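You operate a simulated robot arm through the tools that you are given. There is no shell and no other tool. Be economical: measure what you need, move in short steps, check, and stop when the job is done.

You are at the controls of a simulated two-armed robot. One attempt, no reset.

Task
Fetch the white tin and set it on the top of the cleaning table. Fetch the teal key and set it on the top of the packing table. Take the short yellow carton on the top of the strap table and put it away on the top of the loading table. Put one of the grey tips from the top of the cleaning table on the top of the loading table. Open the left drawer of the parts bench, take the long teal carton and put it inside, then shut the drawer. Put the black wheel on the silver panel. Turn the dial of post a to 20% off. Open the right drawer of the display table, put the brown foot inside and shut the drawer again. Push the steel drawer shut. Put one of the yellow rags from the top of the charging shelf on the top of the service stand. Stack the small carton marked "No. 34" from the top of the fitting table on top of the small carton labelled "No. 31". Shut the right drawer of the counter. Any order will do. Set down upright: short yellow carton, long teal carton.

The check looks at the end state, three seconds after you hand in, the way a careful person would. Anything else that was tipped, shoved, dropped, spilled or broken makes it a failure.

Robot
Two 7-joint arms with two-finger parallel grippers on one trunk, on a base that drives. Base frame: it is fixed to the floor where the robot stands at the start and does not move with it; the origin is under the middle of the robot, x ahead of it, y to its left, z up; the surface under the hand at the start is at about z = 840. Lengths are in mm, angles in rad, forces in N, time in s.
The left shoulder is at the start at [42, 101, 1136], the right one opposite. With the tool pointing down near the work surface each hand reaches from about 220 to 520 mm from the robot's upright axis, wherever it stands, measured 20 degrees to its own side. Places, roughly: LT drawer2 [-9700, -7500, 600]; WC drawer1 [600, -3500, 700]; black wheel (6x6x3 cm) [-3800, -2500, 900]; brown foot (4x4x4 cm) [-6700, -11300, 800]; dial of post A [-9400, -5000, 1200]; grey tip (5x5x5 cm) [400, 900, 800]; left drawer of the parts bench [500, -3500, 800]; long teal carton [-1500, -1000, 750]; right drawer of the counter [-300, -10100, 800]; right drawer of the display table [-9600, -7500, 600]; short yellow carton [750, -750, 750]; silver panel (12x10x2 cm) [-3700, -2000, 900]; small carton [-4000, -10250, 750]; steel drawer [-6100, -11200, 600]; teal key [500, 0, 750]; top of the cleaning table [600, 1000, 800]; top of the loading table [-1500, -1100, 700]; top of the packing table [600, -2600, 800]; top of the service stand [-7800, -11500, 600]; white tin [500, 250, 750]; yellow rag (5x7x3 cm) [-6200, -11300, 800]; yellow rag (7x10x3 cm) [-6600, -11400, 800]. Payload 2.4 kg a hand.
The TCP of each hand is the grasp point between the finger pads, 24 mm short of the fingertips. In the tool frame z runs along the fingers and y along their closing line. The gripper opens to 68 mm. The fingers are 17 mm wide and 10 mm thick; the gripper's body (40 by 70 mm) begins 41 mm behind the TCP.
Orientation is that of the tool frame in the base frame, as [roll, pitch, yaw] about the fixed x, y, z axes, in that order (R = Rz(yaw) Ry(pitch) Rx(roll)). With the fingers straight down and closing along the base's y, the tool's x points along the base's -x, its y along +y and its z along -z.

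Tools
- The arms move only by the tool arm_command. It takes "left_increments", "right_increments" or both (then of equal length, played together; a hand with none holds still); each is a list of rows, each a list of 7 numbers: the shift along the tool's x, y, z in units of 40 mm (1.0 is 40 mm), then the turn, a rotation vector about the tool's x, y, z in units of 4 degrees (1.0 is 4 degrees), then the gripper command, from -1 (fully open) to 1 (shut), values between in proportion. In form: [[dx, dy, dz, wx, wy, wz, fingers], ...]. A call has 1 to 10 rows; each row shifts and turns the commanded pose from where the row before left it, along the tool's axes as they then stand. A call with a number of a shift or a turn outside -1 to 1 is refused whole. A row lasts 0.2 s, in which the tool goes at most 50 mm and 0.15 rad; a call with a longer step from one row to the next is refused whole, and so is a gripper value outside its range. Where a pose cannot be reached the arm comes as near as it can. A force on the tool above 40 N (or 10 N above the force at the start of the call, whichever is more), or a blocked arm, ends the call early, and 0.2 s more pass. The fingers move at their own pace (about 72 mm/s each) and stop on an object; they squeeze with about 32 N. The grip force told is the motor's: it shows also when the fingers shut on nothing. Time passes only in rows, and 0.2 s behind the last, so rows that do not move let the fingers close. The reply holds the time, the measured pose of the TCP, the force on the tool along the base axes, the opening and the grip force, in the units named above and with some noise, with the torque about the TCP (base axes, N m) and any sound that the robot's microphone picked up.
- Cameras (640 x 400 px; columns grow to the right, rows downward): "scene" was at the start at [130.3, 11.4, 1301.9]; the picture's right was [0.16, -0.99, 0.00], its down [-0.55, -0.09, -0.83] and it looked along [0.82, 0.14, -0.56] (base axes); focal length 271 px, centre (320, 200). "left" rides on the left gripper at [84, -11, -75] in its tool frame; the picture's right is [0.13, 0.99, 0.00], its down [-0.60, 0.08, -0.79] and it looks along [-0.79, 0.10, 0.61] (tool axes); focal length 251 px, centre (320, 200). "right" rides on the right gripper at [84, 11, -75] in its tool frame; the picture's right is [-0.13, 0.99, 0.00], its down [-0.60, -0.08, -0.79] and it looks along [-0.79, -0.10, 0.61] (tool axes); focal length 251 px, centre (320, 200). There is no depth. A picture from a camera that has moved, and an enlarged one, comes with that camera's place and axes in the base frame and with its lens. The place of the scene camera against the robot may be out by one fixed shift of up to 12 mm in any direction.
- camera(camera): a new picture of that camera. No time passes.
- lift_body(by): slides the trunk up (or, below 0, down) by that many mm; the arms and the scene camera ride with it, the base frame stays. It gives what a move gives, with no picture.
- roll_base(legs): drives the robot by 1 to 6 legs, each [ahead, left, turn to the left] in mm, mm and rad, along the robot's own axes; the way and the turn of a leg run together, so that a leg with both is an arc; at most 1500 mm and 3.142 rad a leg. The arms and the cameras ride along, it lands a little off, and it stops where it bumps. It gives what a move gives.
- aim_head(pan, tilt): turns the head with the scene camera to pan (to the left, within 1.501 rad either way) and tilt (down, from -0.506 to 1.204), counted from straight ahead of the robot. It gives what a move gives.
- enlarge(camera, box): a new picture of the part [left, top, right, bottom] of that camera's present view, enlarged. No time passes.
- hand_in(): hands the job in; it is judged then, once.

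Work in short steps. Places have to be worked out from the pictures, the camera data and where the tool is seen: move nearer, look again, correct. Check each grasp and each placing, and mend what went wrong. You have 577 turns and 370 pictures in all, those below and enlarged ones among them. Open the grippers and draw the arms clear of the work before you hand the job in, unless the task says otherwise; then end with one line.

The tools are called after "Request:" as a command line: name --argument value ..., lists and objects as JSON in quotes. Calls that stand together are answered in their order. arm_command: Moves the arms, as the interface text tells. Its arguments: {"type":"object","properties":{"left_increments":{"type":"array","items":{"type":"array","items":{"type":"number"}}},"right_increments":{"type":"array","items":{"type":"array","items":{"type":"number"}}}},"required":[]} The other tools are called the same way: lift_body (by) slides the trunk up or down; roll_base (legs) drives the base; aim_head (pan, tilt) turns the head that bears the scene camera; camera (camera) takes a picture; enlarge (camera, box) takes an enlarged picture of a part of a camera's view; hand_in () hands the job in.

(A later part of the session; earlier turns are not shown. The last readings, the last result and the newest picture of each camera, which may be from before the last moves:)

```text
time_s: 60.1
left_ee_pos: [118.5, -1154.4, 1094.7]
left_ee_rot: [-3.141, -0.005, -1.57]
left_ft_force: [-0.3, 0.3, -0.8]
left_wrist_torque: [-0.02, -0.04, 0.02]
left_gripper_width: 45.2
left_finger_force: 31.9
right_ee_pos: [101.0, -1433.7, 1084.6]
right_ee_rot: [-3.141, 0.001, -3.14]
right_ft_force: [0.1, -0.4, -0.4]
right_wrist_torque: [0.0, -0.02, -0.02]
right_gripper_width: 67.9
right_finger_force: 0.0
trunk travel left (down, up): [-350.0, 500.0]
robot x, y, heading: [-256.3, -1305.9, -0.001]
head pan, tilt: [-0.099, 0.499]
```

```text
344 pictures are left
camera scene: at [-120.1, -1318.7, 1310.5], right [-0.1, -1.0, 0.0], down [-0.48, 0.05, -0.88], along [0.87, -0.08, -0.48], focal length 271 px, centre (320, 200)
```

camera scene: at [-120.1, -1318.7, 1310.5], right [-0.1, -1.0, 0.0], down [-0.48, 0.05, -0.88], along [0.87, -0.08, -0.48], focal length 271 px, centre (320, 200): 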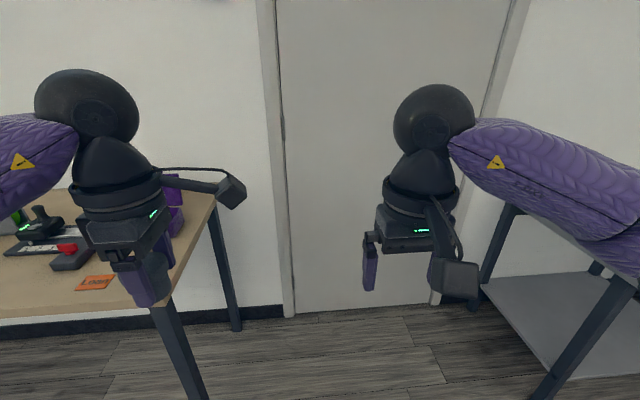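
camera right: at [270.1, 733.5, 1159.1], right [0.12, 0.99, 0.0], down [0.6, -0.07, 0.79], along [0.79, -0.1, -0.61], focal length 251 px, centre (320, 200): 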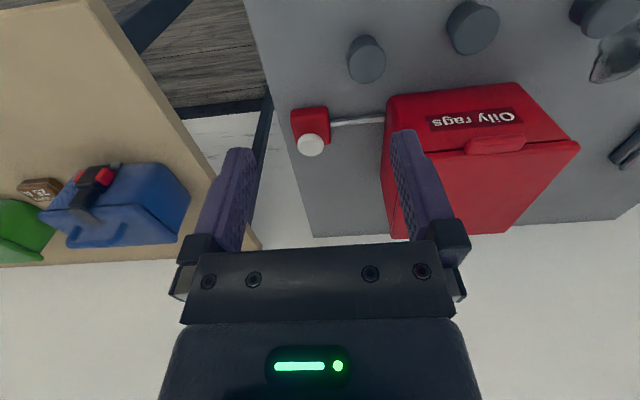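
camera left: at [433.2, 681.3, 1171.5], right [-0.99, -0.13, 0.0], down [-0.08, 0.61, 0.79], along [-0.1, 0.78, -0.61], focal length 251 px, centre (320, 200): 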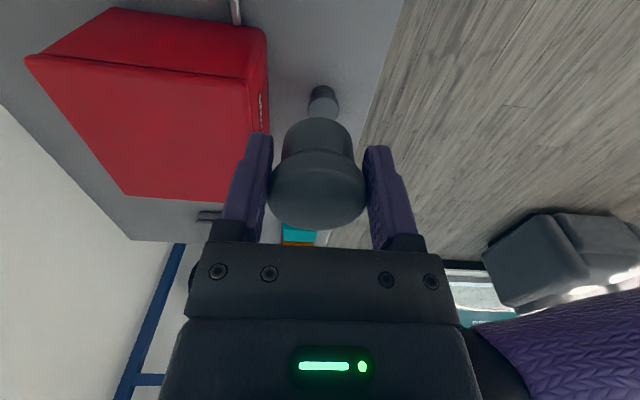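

The gap to the next table is nearly 1 m wide. I turn to face +y and slide in beside the table's end.

Request:
roll_base --legs '[[0, 0, 1.571], [0, -815, 0]]'

Request:
aim_head --pan -0.3 --tilt 0.7

Request:
camera --camera "scene"

Request:
camera --camera "right"

```text
time_s: 68.3
left_ee_pos: [402.5, -927.4, 1096.0]
left_ee_rot: [3.139, -0.003, 0.012]
left_ft_force: [0.2, 1.2, -0.1]
left_wrist_torque: [0.04, 0.0, 0.03]
left_gripper_width: 45.4
left_finger_force: 32.3
right_ee_pos: [681.2, -941.5, 1084.2]
right_ee_rot: [3.141, 0.001, -1.557]
right_ft_force: [0.2, -0.3, 0.4]
right_wrist_torque: [0.01, 0.0, 0.02]
right_gripper_width: 67.8
right_finger_force: 0.1
trunk travel left (down, up): [-350.0, 500.0]
robot x, y, heading: [558.0, -1296.0, 1.584]
head pan, tilt: [-0.099, 0.499]
```

```text
time_s: 69.0
left_ee_pos: [402.6, -927.0, 1095.0]
left_ee_rot: [3.141, -0.004, 0.013]
left_ft_force: [0.1, 0.1, -0.5]
left_wrist_torque: [0.04, 0.01, 0.04]
left_gripper_width: 45.2
left_finger_force: 31.7
right_ee_pos: [681.0, -941.6, 1084.3]
right_ee_rot: [3.142, 0.001, -1.559]
right_ft_force: [-0.5, 0.4, -0.3]
right_wrist_torque: [-0.01, 0.0, 0.02]
right_gripper_width: 67.9
right_finger_force: 0.1
trunk travel left (down, up): [-350.0, 500.0]
robot x, y, heading: [556.3, -1298.5, 1.583]
head pan, tilt: [-0.3, 0.7]
```

```text
343 pictures are left
camera scene: at [585.0, -1179.5, 1292.9], right [0.96, -0.28, 0.0], down [-0.18, -0.62, -0.77], along [0.22, 0.73, -0.64], focal length 271 px, centre (320, 200)
```

scene: 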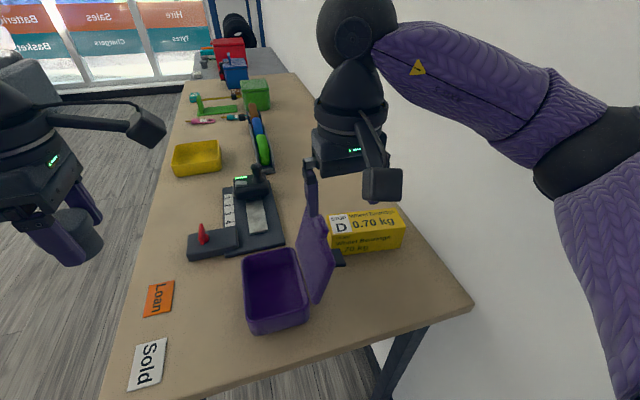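

```text
342 pictures are left
camera right: at [671.6, -1025.0, 1159.1], right [-0.99, 0.12, 0.0], down [0.07, 0.61, 0.79], along [0.09, 0.79, -0.61], focal length 251 px, centre (320, 200)
```

right: 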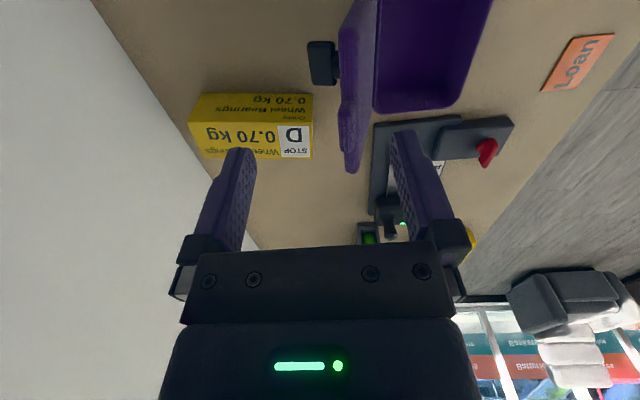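

The yellow carton ("0.70 kg", about 146×57×65) lies along x behind an open purple box. I enlarge to get lid and carton corners right.

Request:
enlarge --camera "scene" --box '[220, 160, 460, 360]'

Request:
enlarge --camera "right" --box '[170, 0, 410, 200]'

```text
2.00 times, centred on (340, 260) of scene
camera zoom: at [585.0, -1179.5, 1292.9], right [0.96, -0.28, 0.0], down [-0.18, -0.62, -0.77], along [0.22, 0.73, -0.64], focal length 543 px, centre (280, 80)
```

zoom: 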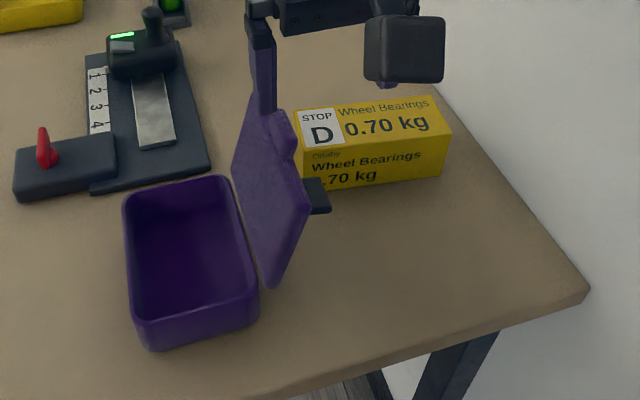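

```text
2.00 times, centred on (290, 100) of right
camera zoom: at [671.6, -1025.0, 1159.1], right [-0.99, 0.12, 0.0], down [0.07, 0.61, 0.79], along [0.09, 0.79, -0.61], focal length 503 px, centre (380, 400)
```

zoom: 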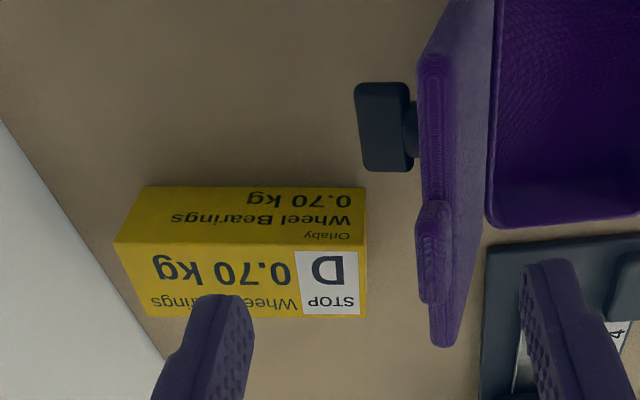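

Carton centre is near (779,-825), turned about −7°, 61 mm across; the purple lid rises to about z 985 at x≤680. I'll turn the robot to about 65° and come nearer, keeping the arm off the wall.

Request:
roll_base --legs '[[46, 12, 0], [0, 0, -0.45]]'

Request:
arm_command --right_increments '[[0, 0, 0, 0, 0, 1, -1], [0, 0, 0, 0, 0, 1, -1], [0, 0, 0, 0, 0, 1, -1], [0, 0, 0, 0, 0, 1, -1], [0, 0, 0, 0, 0, 1, -1], [0, 0, 0, 0, 0, 1, -1], [0, 0, 0, 0, 0, 1, -1], [0, 0, 0, 0, 0, 1, -1], [0, 0, 0, 0, 0, 1, -1], [0, 0, 0, 0, 0, 1, -1]]'

```text
time_s: 70.8
left_ee_pos: [460.7, -853.4, 1094.4]
left_ee_rot: [3.139, -0.011, -0.199]
left_ft_force: [-0.2, -0.4, 0.3]
left_wrist_torque: [0.03, -0.02, 0.01]
left_gripper_width: 45.3
left_finger_force: 32.3
right_ee_pos: [727.3, -924.7, 1085.3]
right_ee_rot: [-3.131, -0.003, -1.757]
right_ft_force: [0.1, -0.2, 0.5]
right_wrist_torque: [-0.03, -0.01, 0.0]
right_gripper_width: 67.9
right_finger_force: 0.0
trunk travel left (down, up): [-350.0, 500.0]
robot x, y, heading: [542.7, -1249.2, 1.372]
head pan, tilt: [-0.3, 0.7]
stopped in leg 2: the robot was blocked; the commanded pose is now the measured one
```

```text
time_s: 73.0
left_ee_pos: [460.4, -857.2, 1096.2]
left_ee_rot: [-3.138, -0.013, -0.202]
left_ft_force: [0.6, 0.2, -0.4]
left_wrist_torque: [0.03, 0.01, -0.02]
left_gripper_width: 45.3
left_finger_force: 32.1
right_ee_pos: [728.0, -929.7, 1085.8]
right_ee_rot: [-3.133, 0.01, -2.462]
right_ft_force: [-0.2, 0.5, 0.2]
right_wrist_torque: [0.0, 0.01, 0.0]
right_gripper_width: 68.1
right_finger_force: 0.1
trunk travel left (down, up): [-350.0, 500.0]
robot x, y, heading: [541.1, -1247.2, 1.376]
head pan, tilt: [-0.3, 0.7]
```

The turn was blocked partway. I look around to see what it touched.

Request:
aim_head --pan -1.3 --tilt 0.6

Request:
camera --camera "scene"

Request:
camera --camera "right"

```text
time_s: 74.2
left_ee_pos: [461.4, -855.7, 1095.5]
left_ee_rot: [-3.138, -0.013, -0.2]
left_ft_force: [-0.6, -0.2, -0.6]
left_wrist_torque: [0.02, 0.03, -0.02]
left_gripper_width: 45.3
left_finger_force: 32.0
right_ee_pos: [728.0, -930.9, 1084.7]
right_ee_rot: [-3.132, 0.007, -2.462]
right_ft_force: [-0.2, -0.3, -0.6]
right_wrist_torque: [0.01, 0.03, 0.0]
right_gripper_width: 68.0
right_finger_force: 0.1
trunk travel left (down, up): [-350.0, 500.0]
robot x, y, heading: [545.7, -1252.1, 1.372]
head pan, tilt: [-1.3, 0.6]
```

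```text
339 pictures are left
camera scene: at [632.3, -1210.1, 1302.4], right [0.07, -1.0, 0.0], down [-0.56, -0.04, -0.83], along [0.83, 0.06, -0.56], focal length 271 px, centre (320, 200)
```

scene: 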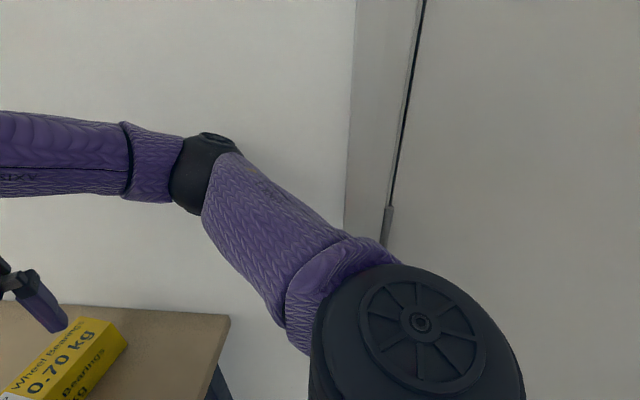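

```text
338 pictures are left
camera right: at [655.6, -973.6, 1159.8], right [-0.52, 0.85, -0.01], down [0.51, 0.32, 0.8], along [0.68, 0.41, -0.6], focal length 251 px, centre (320, 200)
```

right: 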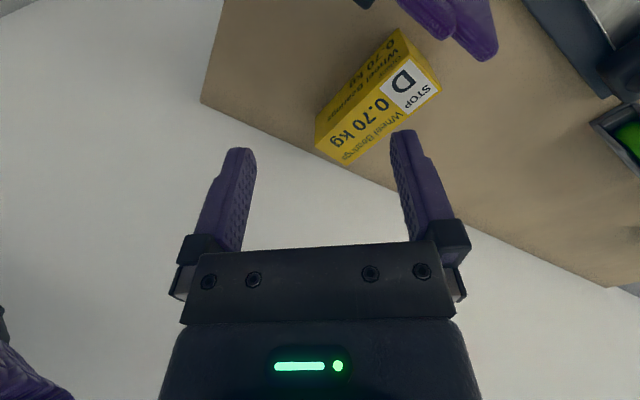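

The right elbow is against the wall side; it will come in as the arm stretches. I turn back a little and extend the hand over the carton at height.

Request:
roll_base --legs '[[0, 0, 0.06]]'

Request:
arm_command --right_increments '[[-0.82, 0.05, 0, 0, 0, 0, -1], [-0.82, 0.05, 0, 0, 0, 0, -1], [-0.82, 0.05, 0, 0, 0, 0, -1], [-0.8, 0.05, 0, 0, 0, 0, -1], [0, 0, 0, 0, 0, 1, -1], [0, 0, 0, 0, 0, 1, -1], [0, 0, 0, 0, 0, 1, -1], [0, 0, 0, 0, 0, 1, -1], [0, 0, 0, 0, 0, 1, -1], [0, 0, 0, 0, 0, 1, -1]]'

```text
time_s: 75.1
left_ee_pos: [447.6, -858.4, 1096.9]
left_ee_rot: [3.141, -0.004, -0.141]
left_ft_force: [0.2, 0.5, -1.5]
left_wrist_torque: [-0.02, -0.03, 0.0]
left_gripper_width: 45.4
left_finger_force: 32.3
right_ee_pos: [717.9, -916.0, 1082.8]
right_ee_rot: [-3.139, -0.002, -2.402]
right_ft_force: [-0.4, 0.1, 0.9]
right_wrist_torque: [0.01, -0.02, 0.0]
right_gripper_width: 68.2
right_finger_force: 0.1
trunk travel left (down, up): [-350.0, 500.0]
robot x, y, heading: [545.3, -1249.6, 1.432]
head pan, tilt: [-1.3, 0.6]
```

```text
time_s: 77.3
left_ee_pos: [447.2, -859.2, 1095.4]
left_ee_rot: [3.141, -0.004, -0.141]
left_ft_force: [-1.1, 0.7, -0.9]
left_wrist_torque: [-0.02, 0.0, 0.0]
left_gripper_width: 45.2
left_finger_force: 31.8
right_ee_pos: [809.2, -820.9, 1083.5]
right_ee_rot: [-3.139, 0.0, -2.823]
right_ft_force: [-0.2, -0.4, 0.2]
right_wrist_torque: [0.03, 0.03, 0.02]
right_gripper_width: 67.8
right_finger_force: 0.0
trunk travel left (down, up): [-350.0, 500.0]
robot x, y, heading: [540.4, -1251.7, 1.433]
head pan, tilt: [-1.3, 0.6]
```

I finish the turn to yaw ≈ −3.26 and come down to z≈1010, then look.

Request:
arm_command --right_increments '[[0, 0, 0.3, 0, 0, 1, -1], [0, 0, 0.3, 0, 0, 1, -1], [0, 0, 0.3, 0, 0, 1, -1], [0, 0, 0.3, 0, 0, 1, -1], [0, 0, 0.3, 0, 0, 1, -1], [0, 0, 0.3, 0, 0, 1, -1], [0, 0, 0, 0, 0, 0.3, -1], [0, 0, 0, 0, 0, 0, -1]]'

Request:
camera --camera "right"

Request:
aim_head --pan -0.5 --tilt 0.6

Request:
camera --camera "scene"

```text
time_s: 79.1
left_ee_pos: [448.6, -857.8, 1095.0]
left_ee_rot: [3.14, -0.004, -0.141]
left_ft_force: [0.7, -0.3, -0.6]
left_wrist_torque: [-0.01, 0.02, -0.02]
left_gripper_width: 45.2
left_finger_force: 31.9
right_ee_pos: [809.2, -822.7, 1010.7]
right_ee_rot: [-3.138, 0.002, 3.021]
right_ft_force: [-0.4, -0.3, -0.5]
right_wrist_torque: [0.0, 0.02, 0.04]
right_gripper_width: 67.8
right_finger_force: 0.1
trunk travel left (down, up): [-350.0, 500.0]
robot x, y, heading: [547.5, -1249.7, 1.428]
head pan, tilt: [-1.3, 0.6]
```

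```text
337 pictures are left
camera right: at [727.9, -800.8, 1085.4], right [0.25, 0.97, 0.0], down [0.59, -0.15, 0.79], along [0.77, -0.2, -0.61], focal length 251 px, centre (320, 200)
```

right: 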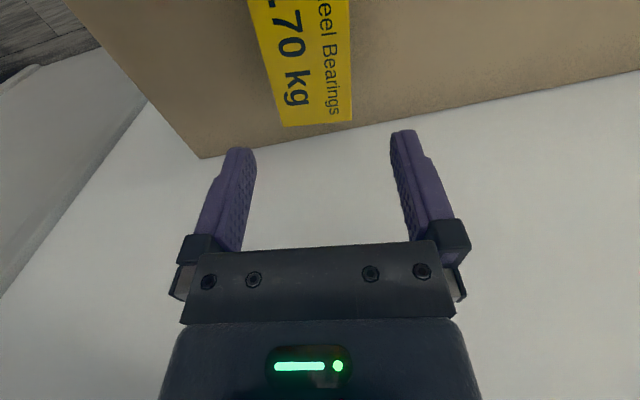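

```text
time_s: 80.2
left_ee_pos: [447.0, -859.4, 1094.8]
left_ee_rot: [3.139, -0.004, -0.142]
left_ft_force: [-0.7, 0.2, 0.7]
left_wrist_torque: [-0.01, -0.02, 0.02]
left_gripper_width: 45.2
left_finger_force: 31.9
right_ee_pos: [810.9, -823.0, 1011.3]
right_ee_rot: [-3.139, 0.003, 3.023]
right_ft_force: [-0.3, 0.8, -0.1]
right_wrist_torque: [0.03, 0.02, 0.0]
right_gripper_width: 67.9
right_finger_force: 0.1
trunk travel left (down, up): [-350.0, 500.0]
robot x, y, heading: [543.8, -1251.3, 1.424]
head pan, tilt: [-0.499, 0.6]
```

```text
336 pictures are left
camera scene: at [606.3, -1141.8, 1301.4], right [0.8, -0.6, 0.0], down [-0.34, -0.45, -0.82], along [0.49, 0.66, -0.57], focal length 271 px, centre (320, 200)
```

scene: 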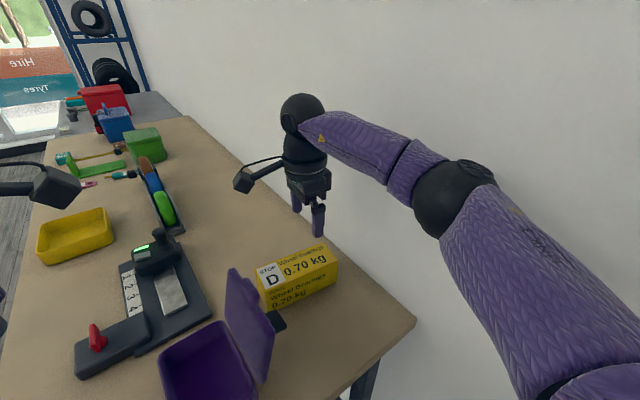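

Carton axis and hand yaw agree; I shift to (800,-827) and descend to z≈937 for a close look.

Request:
arm_command --right_increments '[[0.235, -0.14, 0.4, 0, 0, 0.15, -1], [0, 0, 0.5, 0, 0, 0, -1], [0, 0, 0.5, 0, 0, 0, -1], [0, 0, 0.45, 0, 0, 0, -1], [0, 0, 0, 0, 0, 0, -1]]'

Request:
camera --camera "right"

Request:
enlarge --camera "scene" --box '[220, 140, 380, 300]'

```text
time_s: 81.4
left_ee_pos: [447.0, -859.1, 1096.3]
left_ee_rot: [3.139, -0.002, -0.141]
left_ft_force: [0.2, -0.9, -0.5]
left_wrist_torque: [0.01, -0.03, 0.03]
left_gripper_width: 45.4
left_finger_force: 31.7
right_ee_pos: [799.6, -826.7, 938.0]
right_ee_rot: [-3.138, 0.002, 3.012]
right_ft_force: [-0.1, -0.6, 0.5]
right_wrist_torque: [0.0, -0.02, -0.02]
right_gripper_width: 68.0
right_finger_force: 0.1
trunk travel left (down, up): [-350.0, 500.0]
robot x, y, heading: [540.2, -1245.9, 1.431]
head pan, tilt: [-0.499, 0.6]
```

```text
335 pictures are left
camera right: at [717.8, -804.6, 1011.3], right [0.26, 0.97, 0.0], down [0.59, -0.15, 0.79], along [0.77, -0.21, -0.61], focal length 251 px, centre (320, 200)
```

right: 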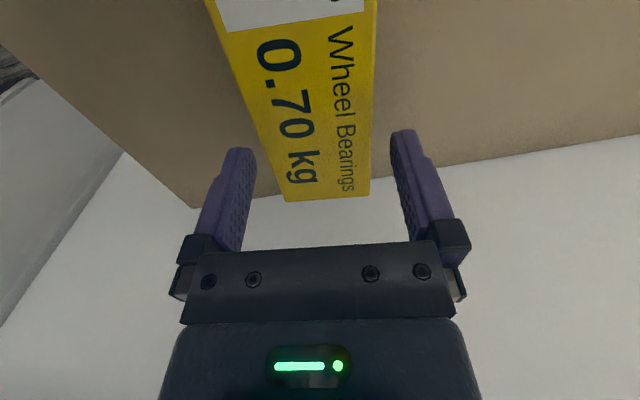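

```text
2.50 times, centred on (300, 220) of scene
camera zoom: at [606.3, -1141.8, 1301.4], right [0.8, -0.6, 0.0], down [-0.34, -0.45, -0.82], along [0.49, 0.66, -0.57], focal length 678 px, centre (370, 150)
```

zoom: 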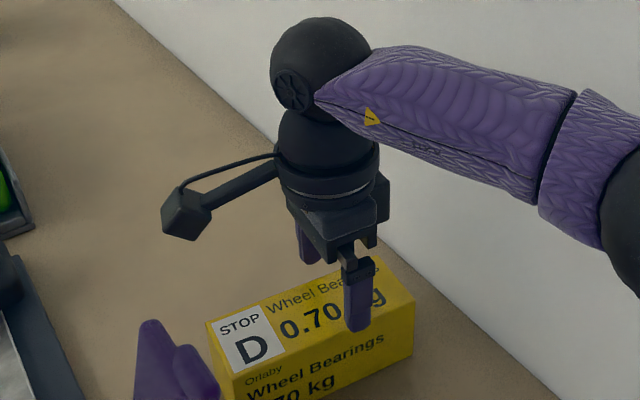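

Centreline at x=800 is about y=-829. I nudge 2 mm and descend so the tips pass just beside the top edges, then verify.

Request:
arm_command --right_increments '[[0, -0.06, 0.3, 0, 0, 0.05, -1], [0, 0, 0.3, 0, 0, 0, -1], [0, 0, 0.1, 0, 0, 0, -1], [0, 0, 0, 0, 0, 0, -1]]'

Request:
camera --camera "right"

Request:
enlarge --camera "scene" --box '[260, 180, 340, 280]'

```text
time_s: 82.4
left_ee_pos: [448.1, -860.0, 1095.5]
left_ee_rot: [3.139, -0.003, -0.143]
left_ft_force: [0.1, -0.5, -0.6]
left_wrist_torque: [-0.02, -0.02, -0.01]
left_gripper_width: 44.9
left_finger_force: 32.4
right_ee_pos: [798.4, -829.6, 909.1]
right_ee_rot: [-3.138, 0.001, 3.009]
right_ft_force: [0.1, -0.2, -0.3]
right_wrist_torque: [-0.01, -0.03, 0.0]
right_gripper_width: 68.0
right_finger_force: 0.0
trunk travel left (down, up): [-350.0, 500.0]
robot x, y, heading: [547.6, -1250.3, 1.428]
head pan, tilt: [-0.499, 0.6]
```

```text
333 pictures are left
camera right: at [717.9, -807.0, 983.5], right [0.26, 0.97, 0.0], down [0.59, -0.15, 0.79], along [0.77, -0.21, -0.61], focal length 251 px, centre (320, 200)
```

right: 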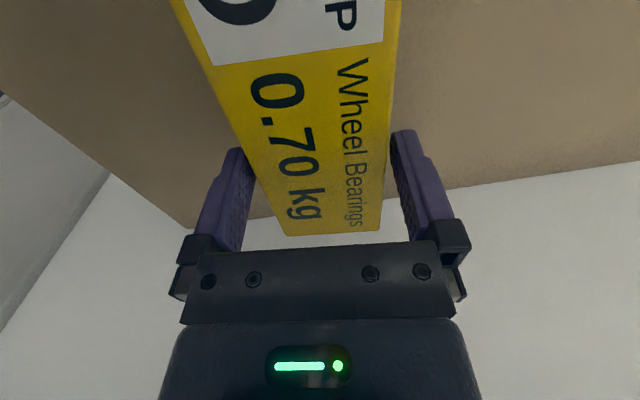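

```text
4.00 times, centred on (300, 230) of scene
camera zoom: at [606.3, -1141.8, 1301.4], right [0.8, -0.6, 0.0], down [-0.34, -0.45, -0.82], along [0.49, 0.66, -0.57], focal length 1086 px, centre (400, 80)
```

zoom: 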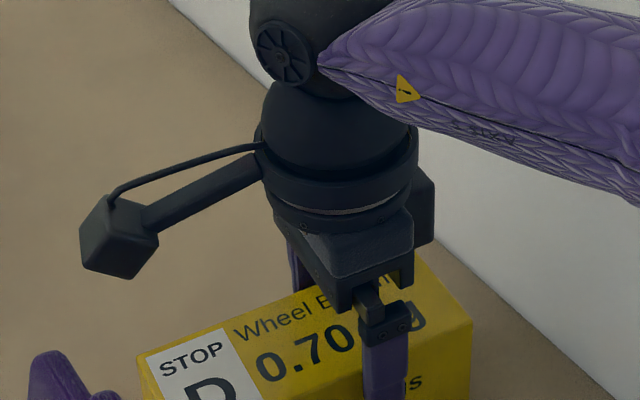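

The fingers pass either side of the carton with even gaps. Descend to z≈880 and close.

Request:
arm_command --right_increments '[[0, 0, 0.25, 0, 0, 0, -1], [0, 0, 0.25, 0, 0, 0, -1], [0, 0, 0.2, 0, 0, 0, -1], [0, 0, 0, 0, 0, 0, 1], [0, 0, 0, 0, 0, 0, 1], [0, 0, 0, 0, 0, 0, 1]]'

Request:
arm_command --right_increments '[[0, 0, -0.3, 0, 0, 0, 1], [0, 0, -0.5, 0, 0, 0, 1], [0, 0, -0.5, 0, 0, 0, 1], [0, 0, -0.5, 0, 0, 0, 1], [0, 0, -0.5, 0, 0, 0, 1]]'

Request:
camera --camera "scene"

```text
time_s: 83.8
left_ee_pos: [448.3, -859.5, 1096.4]
left_ee_rot: [3.139, -0.003, -0.142]
left_ft_force: [-0.4, -0.6, -1.7]
left_wrist_torque: [-0.02, 0.03, -0.04]
left_gripper_width: 45.0
left_finger_force: 31.8
right_ee_pos: [799.1, -829.6, 880.8]
right_ee_rot: [-3.138, 0.002, 3.008]
right_ft_force: [1.5, 0.2, 2.1]
right_wrist_torque: [0.3, 0.07, 0.18]
right_gripper_width: 60.0
right_finger_force: 32.0
trunk travel left (down, up): [-350.0, 500.0]
robot x, y, heading: [541.9, -1247.1, 1.429]
head pan, tilt: [-0.499, 0.6]
```

```text
time_s: 85.0
left_ee_pos: [447.9, -858.9, 1094.9]
left_ee_rot: [3.14, -0.001, -0.142]
left_ft_force: [0.1, -0.5, -0.1]
left_wrist_torque: [0.0, -0.01, -0.01]
left_gripper_width: 44.9
left_finger_force: 31.9
right_ee_pos: [798.1, -829.7, 972.4]
right_ee_rot: [-3.136, 0.003, 3.008]
right_ft_force: [0.1, -0.1, -6.6]
right_wrist_torque: [0.0, -0.18, 0.01]
right_gripper_width: 59.8
right_finger_force: 31.7
trunk travel left (down, up): [-350.0, 500.0]
robot x, y, heading: [544.4, -1250.2, 1.428]
head pan, tilt: [-0.499, 0.6]
```

```text
331 pictures are left
camera scene: at [606.5, -1141.4, 1301.4], right [0.8, -0.6, 0.0], down [-0.34, -0.45, -0.82], along [0.49, 0.66, -0.57], focal length 271 px, centre (320, 200)
```

scene: 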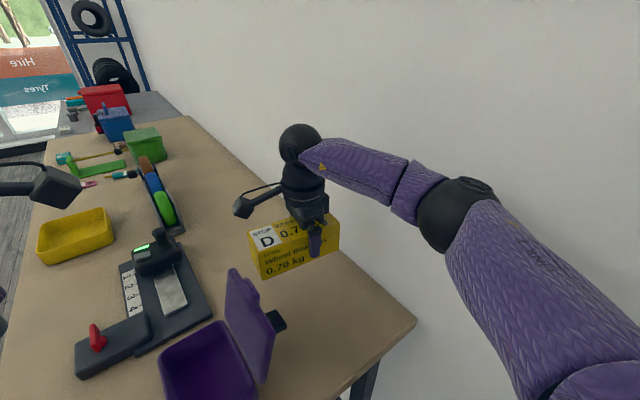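

Carton lifted. I raise it well above the lid, back out to -y, then turn toward the loading table at (-1500,-1100) to look.

Request:
arm_command --right_increments '[[0, 0, -1, 0, 0, 0, 1], [0, 0, -1, 0, 0, 0, 1], [0, 0, -1, 0, 0, 0, 1], [0, 0, -0.3, 0, 0, 0, 1]]'

Request:
roll_base --legs '[[-150, 250, 0], [0, 450, 0], [0, 0, 1.71]]'

Request:
aim_head --pan 0.0 --tilt 0.35

Request:
camera --camera "scene"

```text
time_s: 86.0
left_ee_pos: [447.8, -858.2, 1095.2]
left_ee_rot: [3.139, -0.002, -0.142]
left_ft_force: [-0.4, 0.2, -0.8]
left_wrist_torque: [-0.01, 0.01, -0.02]
left_gripper_width: 45.3
left_finger_force: 31.9
right_ee_pos: [799.5, -829.4, 1104.7]
right_ee_rot: [-3.136, 0.003, 3.007]
right_ft_force: [-0.3, 0.3, -6.2]
right_wrist_torque: [0.02, -0.11, 0.01]
right_gripper_width: 60.0
right_finger_force: 31.9
trunk travel left (down, up): [-350.0, 500.0]
robot x, y, heading: [545.5, -1248.6, 1.431]
head pan, tilt: [-0.499, 0.6]
```

```text
time_s: 94.5
left_ee_pos: [-539.9, -1456.2, 1096.2]
left_ee_rot: [3.138, -0.004, 1.58]
left_ft_force: [0.2, -0.7, -0.6]
left_wrist_torque: [0.04, 0.0, 0.02]
left_gripper_width: 45.1
left_finger_force: 31.9
right_ee_pos: [-622.2, -1112.4, 1105.9]
right_ee_rot: [-3.138, 0.0, -1.553]
right_ft_force: [-0.1, -0.1, -7.3]
right_wrist_torque: [0.11, -0.01, 0.01]
right_gripper_width: 59.8
right_finger_force: 32.3
trunk travel left (down, up): [-350.0, 500.0]
robot x, y, heading: [-168.7, -1302.5, -3.131]
head pan, tilt: [-0.499, 0.6]
```

```text
time_s: 95.4
left_ee_pos: [-539.8, -1454.9, 1095.1]
left_ee_rot: [3.139, -0.003, 1.579]
left_ft_force: [0.1, -0.2, -0.3]
left_wrist_torque: [-0.01, -0.02, -0.02]
left_gripper_width: 45.3
left_finger_force: 31.6
right_ee_pos: [-620.6, -1111.9, 1105.0]
right_ee_rot: [-3.14, 0.002, -1.553]
right_ft_force: [0.2, 0.8, -6.4]
right_wrist_torque: [0.13, 0.01, 0.02]
right_gripper_width: 59.7
right_finger_force: 32.1
trunk travel left (down, up): [-350.0, 500.0]
robot x, y, heading: [-169.9, -1303.5, -3.135]
head pan, tilt: [0.0, 0.351]
```

```text
330 pictures are left
camera scene: at [-298.2, -1305.5, 1324.1], right [-0.01, 1.0, 0.0], down [0.34, 0.0, -0.94], along [-0.94, -0.01, -0.34], focal length 271 px, centre (320, 200)
```

scene: 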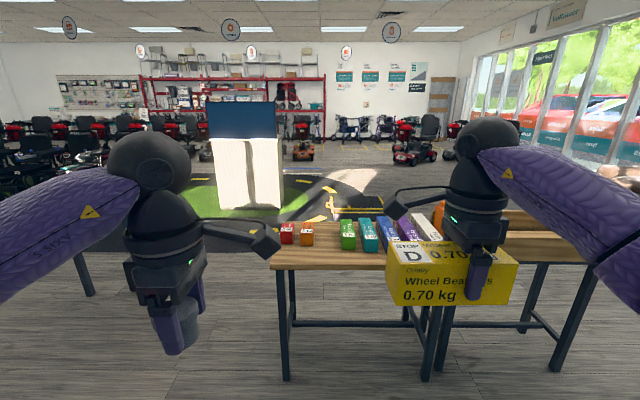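

The table ahead carries a row of small coloured cartons, its front edge around x≈-1210. I go 400 mm nearer and look down.

Request:
roll_base --legs '[[400, 0, 0]]'

Request:
aim_head --pan 0.0 --tilt 0.65

Request:
camera --camera "scene"

```text
time_s: 97.9
left_ee_pos: [-935.4, -1461.2, 1095.6]
left_ee_rot: [3.14, -0.004, 1.584]
left_ft_force: [0.2, 0.0, -0.7]
left_wrist_torque: [0.01, -0.01, -0.02]
left_gripper_width: 45.2
left_finger_force: 32.2
right_ee_pos: [-1018.0, -1117.7, 1104.8]
right_ee_rot: [-3.136, 0.002, -1.551]
right_ft_force: [0.1, 0.0, -6.6]
right_wrist_torque: [0.14, 0.0, 0.0]
right_gripper_width: 59.7
right_finger_force: 32.5
trunk travel left (down, up): [-350.0, 500.0]
robot x, y, heading: [-564.2, -1304.4, -3.127]
head pan, tilt: [0.0, 0.351]
```

```text
time_s: 98.7
left_ee_pos: [-935.7, -1460.6, 1094.7]
left_ee_rot: [3.139, -0.003, 1.582]
left_ft_force: [0.6, -0.3, -0.6]
left_wrist_torque: [-0.02, 0.01, -0.02]
left_gripper_width: 45.3
left_finger_force: 31.8
right_ee_pos: [-1018.8, -1117.9, 1103.7]
right_ee_rot: [-3.137, 0.002, -1.551]
right_ft_force: [-0.1, 1.4, -6.4]
right_wrist_torque: [0.11, 0.0, -0.01]
right_gripper_width: 59.9
right_finger_force: 32.2
trunk travel left (down, up): [-350.0, 500.0]
robot x, y, heading: [-566.3, -1308.8, -3.13]
head pan, tilt: [0.0, 0.649]
```

```text
329 pictures are left
camera scene: at [-688.1, -1310.2, 1297.1], right [-0.01, 1.0, 0.0], down [0.6, 0.01, -0.8], along [-0.8, -0.01, -0.6], focal length 271 px, centre (320, 200)
```

scene: 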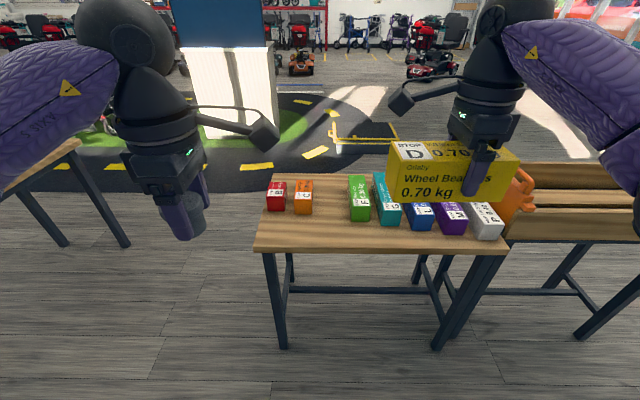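

I enlarge to see the cartons and the free room on the table.

Request:
enlarge --camera "scene" --box '[240, 150, 540, 280]'

```text
2.13 times, centred on (390, 215) of scene
camera zoom: at [-688.1, -1310.2, 1297.1], right [-0.01, 1.0, 0.0], down [0.6, 0.01, -0.8], along [-0.8, -0.01, -0.6], focal length 579 px, centre (171, 168)
```

zoom: 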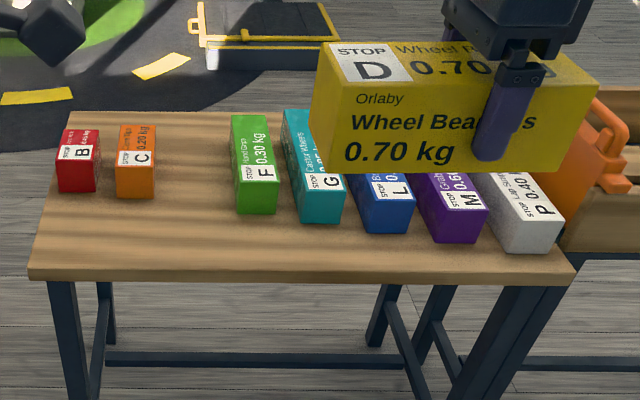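

Plenty of free strip before B and C (x from about -1394 to -1232). I drive so the right hand with the yellow carton is above (-1305,-1350).

Request:
roll_base --legs '[[287, 232, -0.012]]'

Request:
aim_head --pan -0.5 --tilt 0.75

Request:
camera --camera "scene"

Request:
camera --camera "right"

```text
time_s: 101.0
left_ee_pos: [-1222.0, -1693.7, 1095.5]
left_ee_rot: [3.139, -0.002, 1.573]
left_ft_force: [0.0, -1.2, -0.7]
left_wrist_torque: [0.03, 0.01, -0.02]
left_gripper_width: 45.1
left_finger_force: 31.6
right_ee_pos: [-1300.7, -1350.5, 1103.4]
right_ee_rot: [-3.136, 0.001, -1.562]
right_ft_force: [-1.1, 0.1, -6.2]
right_wrist_torque: [0.11, 0.04, 0.02]
right_gripper_width: 59.9
right_finger_force: 32.3
trunk travel left (down, up): [-350.0, 500.0]
robot x, y, heading: [-848.9, -1542.2, -3.139]
head pan, tilt: [0.0, 0.649]
```

```text
time_s: 102.0
left_ee_pos: [-1222.0, -1694.0, 1095.4]
left_ee_rot: [3.14, -0.003, 1.574]
left_ft_force: [-0.8, -0.1, -0.6]
left_wrist_torque: [0.03, -0.01, 0.0]
left_gripper_width: 45.1
left_finger_force: 32.3
right_ee_pos: [-1299.2, -1348.9, 1103.6]
right_ee_rot: [-3.136, 0.001, -1.563]
right_ft_force: [-0.6, -0.3, -7.3]
right_wrist_torque: [0.12, 0.02, 0.0]
right_gripper_width: 59.9
right_finger_force: 31.7
trunk travel left (down, up): [-350.0, 500.0]
robot x, y, heading: [-848.9, -1542.2, -3.139]
head pan, tilt: [-0.499, 0.75]
```

```text
327 pictures are left
camera scene: at [-958.0, -1505.8, 1288.5], right [0.48, 0.88, 0.0], down [0.6, -0.33, -0.73], along [-0.64, 0.35, -0.68], focal length 271 px, centre (320, 200)
```

scene: 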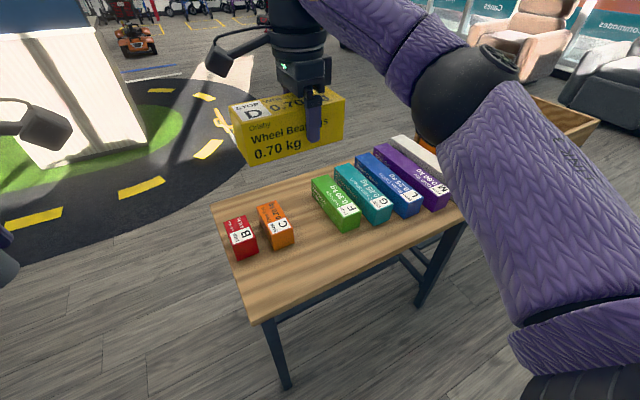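

```text
326 pictures are left
camera right: at [-1310.2, -1433.1, 1178.6], right [-0.99, 0.12, 0.0], down [0.07, 0.6, 0.79], along [0.1, 0.79, -0.61], focal length 251 px, centre (320, 200)
```

right: 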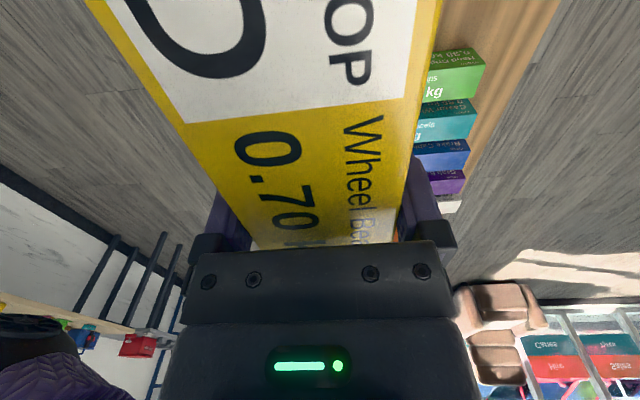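

Table top ≈ z 717. I lower the trunk by 120 mm and then bring the carton down over the strip.

Request:
lift_body --by -120

Request:
arm_command --right_increments '[[0, 0.2, 0.8, 0, 0, 0, 1], [0, 0, 0.8, 0, 0, 0, 1], [0, 0, 0.8, 0, 0, 0, 1], [0, 0, 0.8, 0, 0, 0, 1], [0, 0, 0.8, 0, 0, 0, 1], [0, 0, 0.4, 0, 0, 0, 1]]'

Request:
camera --camera "scene"

```text
time_s: 103.5
left_ee_pos: [-1220.5, -1692.8, 975.5]
left_ee_rot: [3.139, -0.004, 1.573]
left_ft_force: [0.7, -0.7, -0.1]
left_wrist_torque: [-0.01, -0.04, -0.01]
left_gripper_width: 44.9
left_finger_force: 31.6
right_ee_pos: [-1299.2, -1349.6, 984.5]
right_ee_rot: [-3.138, 0.0, -1.564]
right_ft_force: [0.0, 0.3, -7.7]
right_wrist_torque: [0.15, 0.02, 0.01]
right_gripper_width: 59.8
right_finger_force: 32.3
trunk travel left (down, up): [-230.0, 619.0]
robot x, y, heading: [-850.3, -1541.1, -3.142]
head pan, tilt: [-0.499, 0.75]
```

```text
time_s: 104.9
left_ee_pos: [-1221.6, -1693.1, 974.4]
left_ee_rot: [3.14, -0.004, 1.572]
left_ft_force: [0.1, 0.5, -0.5]
left_wrist_torque: [0.02, -0.02, 0.0]
left_gripper_width: 44.8
left_finger_force: 31.9
right_ee_pos: [-1307.5, -1348.9, 806.8]
right_ee_rot: [-3.136, 0.001, -1.561]
right_ft_force: [0.4, 0.2, -7.1]
right_wrist_torque: [0.15, 0.03, -0.01]
right_gripper_width: 59.8
right_finger_force: 31.8
trunk travel left (down, up): [-230.0, 619.0]
robot x, y, heading: [-852.4, -1543.9, -3.143]
head pan, tilt: [-0.499, 0.75]
```

```text
325 pictures are left
camera scene: at [-983.1, -1505.7, 1166.9], right [0.48, 0.88, 0.0], down [0.6, -0.33, -0.73], along [-0.64, 0.35, -0.68], focal length 271 px, centre (320, 200)
```

scene: 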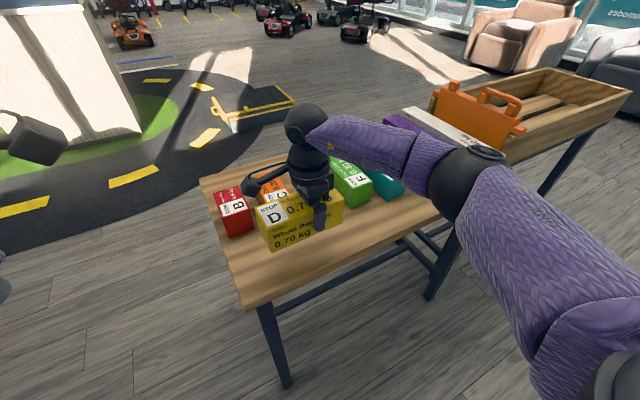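

The carton hovers over the strip, clear of B, C, F. Lower until contact.

Request:
arm_command --right_increments '[[0, 0, 0.5, 0, 0, 0, 1], [0, 0, 0.25, 0, 0, 0, 1], [0, 0, 0.1, 0, 0, 0, 1], [0, 0, 0.1, 0, 0, 0, 1], [0, 0, 0.08, 0, 0, 0, 1], [0, 0, 0.08, 0, 0, 0, 1], [0, 0, 0.08, 0, 0, 0, 1], [0, 0, 0.08, 0, 0, 0, 1], [0, 0, 0.08, 0, 0, 0, 1]]'

```text
time_s: 106.9
left_ee_pos: [-1221.0, -1693.6, 977.4]
left_ee_rot: [3.139, -0.003, 1.571]
left_ft_force: [0.5, -0.2, -0.7]
left_wrist_torque: [0.0, -0.01, -0.01]
left_gripper_width: 45.3
left_finger_force: 32.0
right_ee_pos: [-1306.9, -1348.5, 754.0]
right_ee_rot: [-3.137, 0.002, -1.563]
right_ft_force: [-0.1, 0.1, -6.2]
right_wrist_torque: [0.13, 0.02, 0.0]
right_gripper_width: 60.2
right_finger_force: 32.3
trunk travel left (down, up): [-230.0, 619.0]
robot x, y, heading: [-849.5, -1540.2, -3.141]
head pan, tilt: [-0.499, 0.75]
```

No contact yet at 754; continue in 3 mm steps.

Request:
arm_command --right_increments '[[0, 0, 0.08, 0, 0, 0, 1], [0, 0, 0.08, 0, 0, 0, 1], [0, 0, 0.08, 0, 0, 0, 1], [0, 0, 0.08, 0, 0, 0, 1], [0, 0, 0.08, 0, 0, 0, 1], [0, 0, 0.08, 0, 0, 0, 1], [0, 0, 0.08, 0, 0, 0, 1]]'

Request:
camera --camera "scene"

```text
time_s: 108.5
left_ee_pos: [-1221.0, -1693.6, 976.5]
left_ee_rot: [3.14, -0.004, 1.572]
left_ft_force: [-0.4, 0.0, 0.2]
left_wrist_torque: [-0.03, 0.03, 0.02]
left_gripper_width: 45.3
left_finger_force: 31.8
right_ee_pos: [-1307.8, -1348.8, 731.0]
right_ee_rot: [-3.136, 0.003, -1.562]
right_ft_force: [0.4, 0.3, -6.5]
right_wrist_torque: [0.15, 0.02, 0.02]
right_gripper_width: 59.9
right_finger_force: 32.0
trunk travel left (down, up): [-230.0, 619.0]
robot x, y, heading: [-847.1, -1543.1, -3.143]
head pan, tilt: [-0.499, 0.75]
```

```text
324 pictures are left
camera scene: at [-983.1, -1505.8, 1166.9], right [0.48, 0.88, 0.0], down [0.6, -0.33, -0.73], along [-0.64, 0.35, -0.68], focal length 271 px, centre (320, 200)
```

scene: 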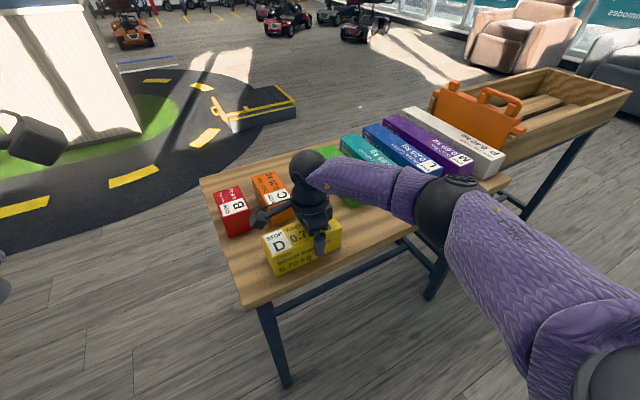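

Still hanging; the table must be a bit lower (~685). Continue.

Request:
arm_command --right_increments '[[0, 0, 0.07, 0, 0, 0, 1], [0, 0, 0.07, 0, 0, 0, 1], [0, 0, 0.07, 0, 0, 0, 1], [0, 0, 0.07, 0, 0, 0, 1], [0, 0, 0.07, 0, 0, 0, 1], [0, 0, 0.07, 0, 0, 0, 1], [0, 0, 0.07, 0, 0, 0, 1], [0, 0, 0.07, 0, 0, 0, 1]]'

```text
time_s: 110.2
left_ee_pos: [-1218.7, -1693.7, 976.2]
left_ee_rot: [-3.141, -0.003, 1.573]
left_ft_force: [-0.2, 0.9, -1.1]
left_wrist_torque: [0.01, 0.0, -0.02]
left_gripper_width: 45.2
left_finger_force: 32.7
right_ee_pos: [-1305.9, -1350.6, 713.4]
right_ee_rot: [-3.141, 0.002, -1.563]
right_ft_force: [10.6, -2.0, 22.4]
right_wrist_torque: [0.72, -0.2, -0.05]
right_gripper_width: 59.9
right_finger_force: 32.0
trunk travel left (down, up): [-230.0, 619.0]
robot x, y, heading: [-847.2, -1543.1, -3.143]
head pan, tilt: [-0.499, 0.75]
stopped in row 8 (right hand): the force on the tool passed its limit at 46 N (the readings are from after the stop); the commanded pose is now the measured one
```

Contact at TCP z≈713 (table ≈673). Release and lift.

Request:
arm_command --right_increments '[[0, 0, -0.03, 0, 0, 0, 0.5], [0, 0, 0, 0, 0, 0, -1], [0, 0, 0, 0, 0, 0, -1], [0, 0, -0.3, 0, 0, 0, -1], [0, 0, -0.6, 0, 0, 0, -1], [0, 0, -0.9, 0, 0, 0, -1], [0, 0, -0.9, 0, 0, 0, -1], [0, 0, -0.9, 0, 0, 0, -1], [0, 0, -0.9, 0, 0, 0, -1]]'

Request:
camera --camera "scene"

Request:
camera --camera "right"

```text
time_s: 112.2
left_ee_pos: [-1222.1, -1694.4, 975.2]
left_ee_rot: [3.14, -0.004, 1.57]
left_ft_force: [-0.2, 0.2, 0.1]
left_wrist_torque: [0.02, 0.01, -0.03]
left_gripper_width: 45.4
left_finger_force: 31.9
right_ee_pos: [-1307.5, -1349.5, 894.0]
right_ee_rot: [-3.137, 0.001, -1.563]
right_ft_force: [0.6, -0.7, -0.8]
right_wrist_torque: [0.03, 0.0, -0.04]
right_gripper_width: 68.1
right_finger_force: 0.1
trunk travel left (down, up): [-230.0, 619.0]
robot x, y, heading: [-845.4, -1540.5, -3.142]
head pan, tilt: [-0.499, 0.75]
```

```text
323 pictures are left
camera scene: at [-982.6, -1506.0, 1167.0], right [0.48, 0.88, 0.0], down [0.6, -0.33, -0.73], along [-0.64, 0.35, -0.68], focal length 271 px, centre (320, 200)
```

scene: 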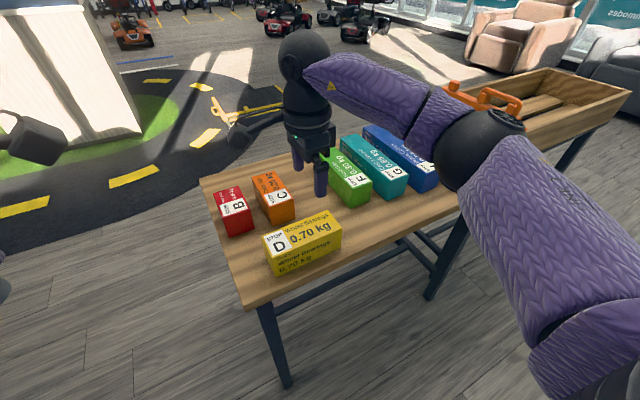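

```text
322 pictures are left
camera right: at [-1316.5, -1433.2, 969.7], right [-0.99, 0.12, 0.0], down [0.07, 0.6, 0.79], along [0.1, 0.79, -0.61], focal length 251 px, centre (320, 200)
```

right: 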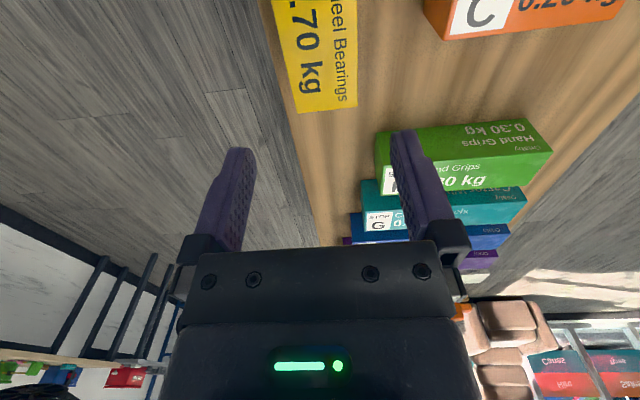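

Yellow carton stands well. Next the tip: I raise the right hand and drive so the left hand is over (-1310,-1245), beside D.

Request:
arm_command --right_increments '[[0, 0, -1, 0, 0, 0, -1], [0, 0, -1, 0, 0, 0, -1], [0, 0, -0.8, 0, 0, 0, -1]]'

Request:
roll_base --legs '[[88, -449, 0]]'

Request:
camera --camera "left"

Request:
aim_head --pan 0.0 --tilt 0.85

Request:
camera --camera "scene"

```text
time_s: 113.0
left_ee_pos: [-1220.8, -1692.9, 974.9]
left_ee_rot: [3.14, -0.003, 1.573]
left_ft_force: [-0.1, -0.2, -0.8]
left_wrist_torque: [0.04, -0.01, 0.01]
left_gripper_width: 45.2
left_finger_force: 31.9
right_ee_pos: [-1307.8, -1350.8, 1006.1]
right_ee_rot: [-3.138, 0.002, -1.562]
right_ft_force: [-1.1, -0.6, -0.6]
right_wrist_torque: [-0.01, -0.03, -0.02]
right_gripper_width: 67.8
right_finger_force: 0.1
trunk travel left (down, up): [-230.0, 619.0]
robot x, y, heading: [-850.2, -1542.5, -3.139]
head pan, tilt: [-0.499, 0.75]
```

```text
time_s: 115.7
left_ee_pos: [-1310.9, -1248.8, 973.7]
left_ee_rot: [3.14, -0.003, 1.573]
left_ft_force: [-0.4, -0.7, 0.0]
left_wrist_torque: [-0.01, 0.0, -0.01]
left_gripper_width: 45.1
left_finger_force: 31.9
right_ee_pos: [-1396.8, -906.2, 1005.7]
right_ee_rot: [-3.139, 0.002, -1.561]
right_ft_force: [-0.3, 0.7, -0.8]
right_wrist_torque: [0.0, 0.03, -0.01]
right_gripper_width: 68.0
right_finger_force: 0.0
trunk travel left (down, up): [-230.0, 619.0]
robot x, y, heading: [-938.0, -1100.2, -3.145]
head pan, tilt: [-0.499, 0.75]
```

```text
321 pictures are left
camera left: at [-1321.4, -1164.4, 1050.7], right [0.99, 0.13, 0.0], down [0.08, -0.61, 0.79], along [0.1, -0.78, -0.61], focal length 251 px, centre (320, 200)
```

left: 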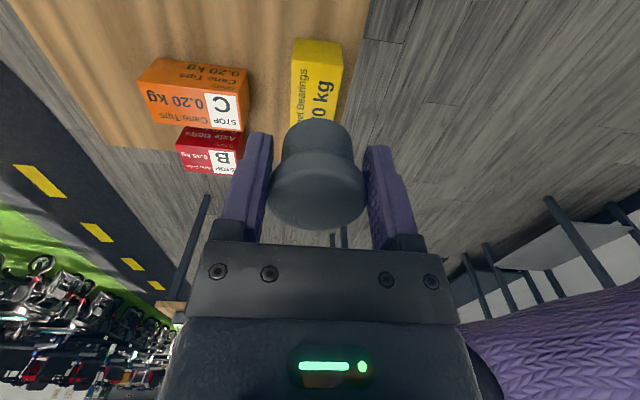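

```text
time_s: 116.7
left_ee_pos: [-1310.6, -1250.1, 975.7]
left_ee_rot: [3.14, -0.003, 1.571]
left_ft_force: [0.1, 0.1, -0.6]
left_wrist_torque: [0.03, 0.01, 0.02]
left_gripper_width: 45.4
left_finger_force: 31.5
right_ee_pos: [-1397.5, -907.0, 1006.0]
right_ee_rot: [-3.14, 0.002, -1.562]
right_ft_force: [0.5, -0.3, -0.5]
right_wrist_torque: [0.02, -0.01, -0.01]
right_gripper_width: 68.0
right_finger_force: 0.1
trunk travel left (down, up): [-230.0, 619.0]
robot x, y, heading: [-936.2, -1097.3, -3.143]
head pan, tilt: [0.0, 0.85]
```

```text
320 pictures are left
camera scene: at [-1077.8, -1100.8, 1159.0], right [0.0, 1.0, 0.0], down [0.75, 0.0, -0.66], along [-0.66, 0.0, -0.75], focal length 271 px, centre (320, 200)
```

scene: 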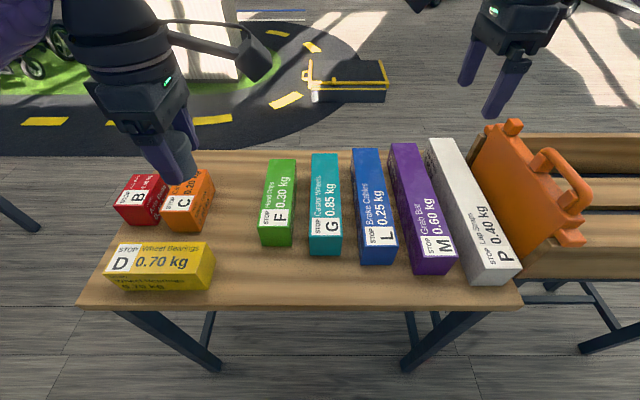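

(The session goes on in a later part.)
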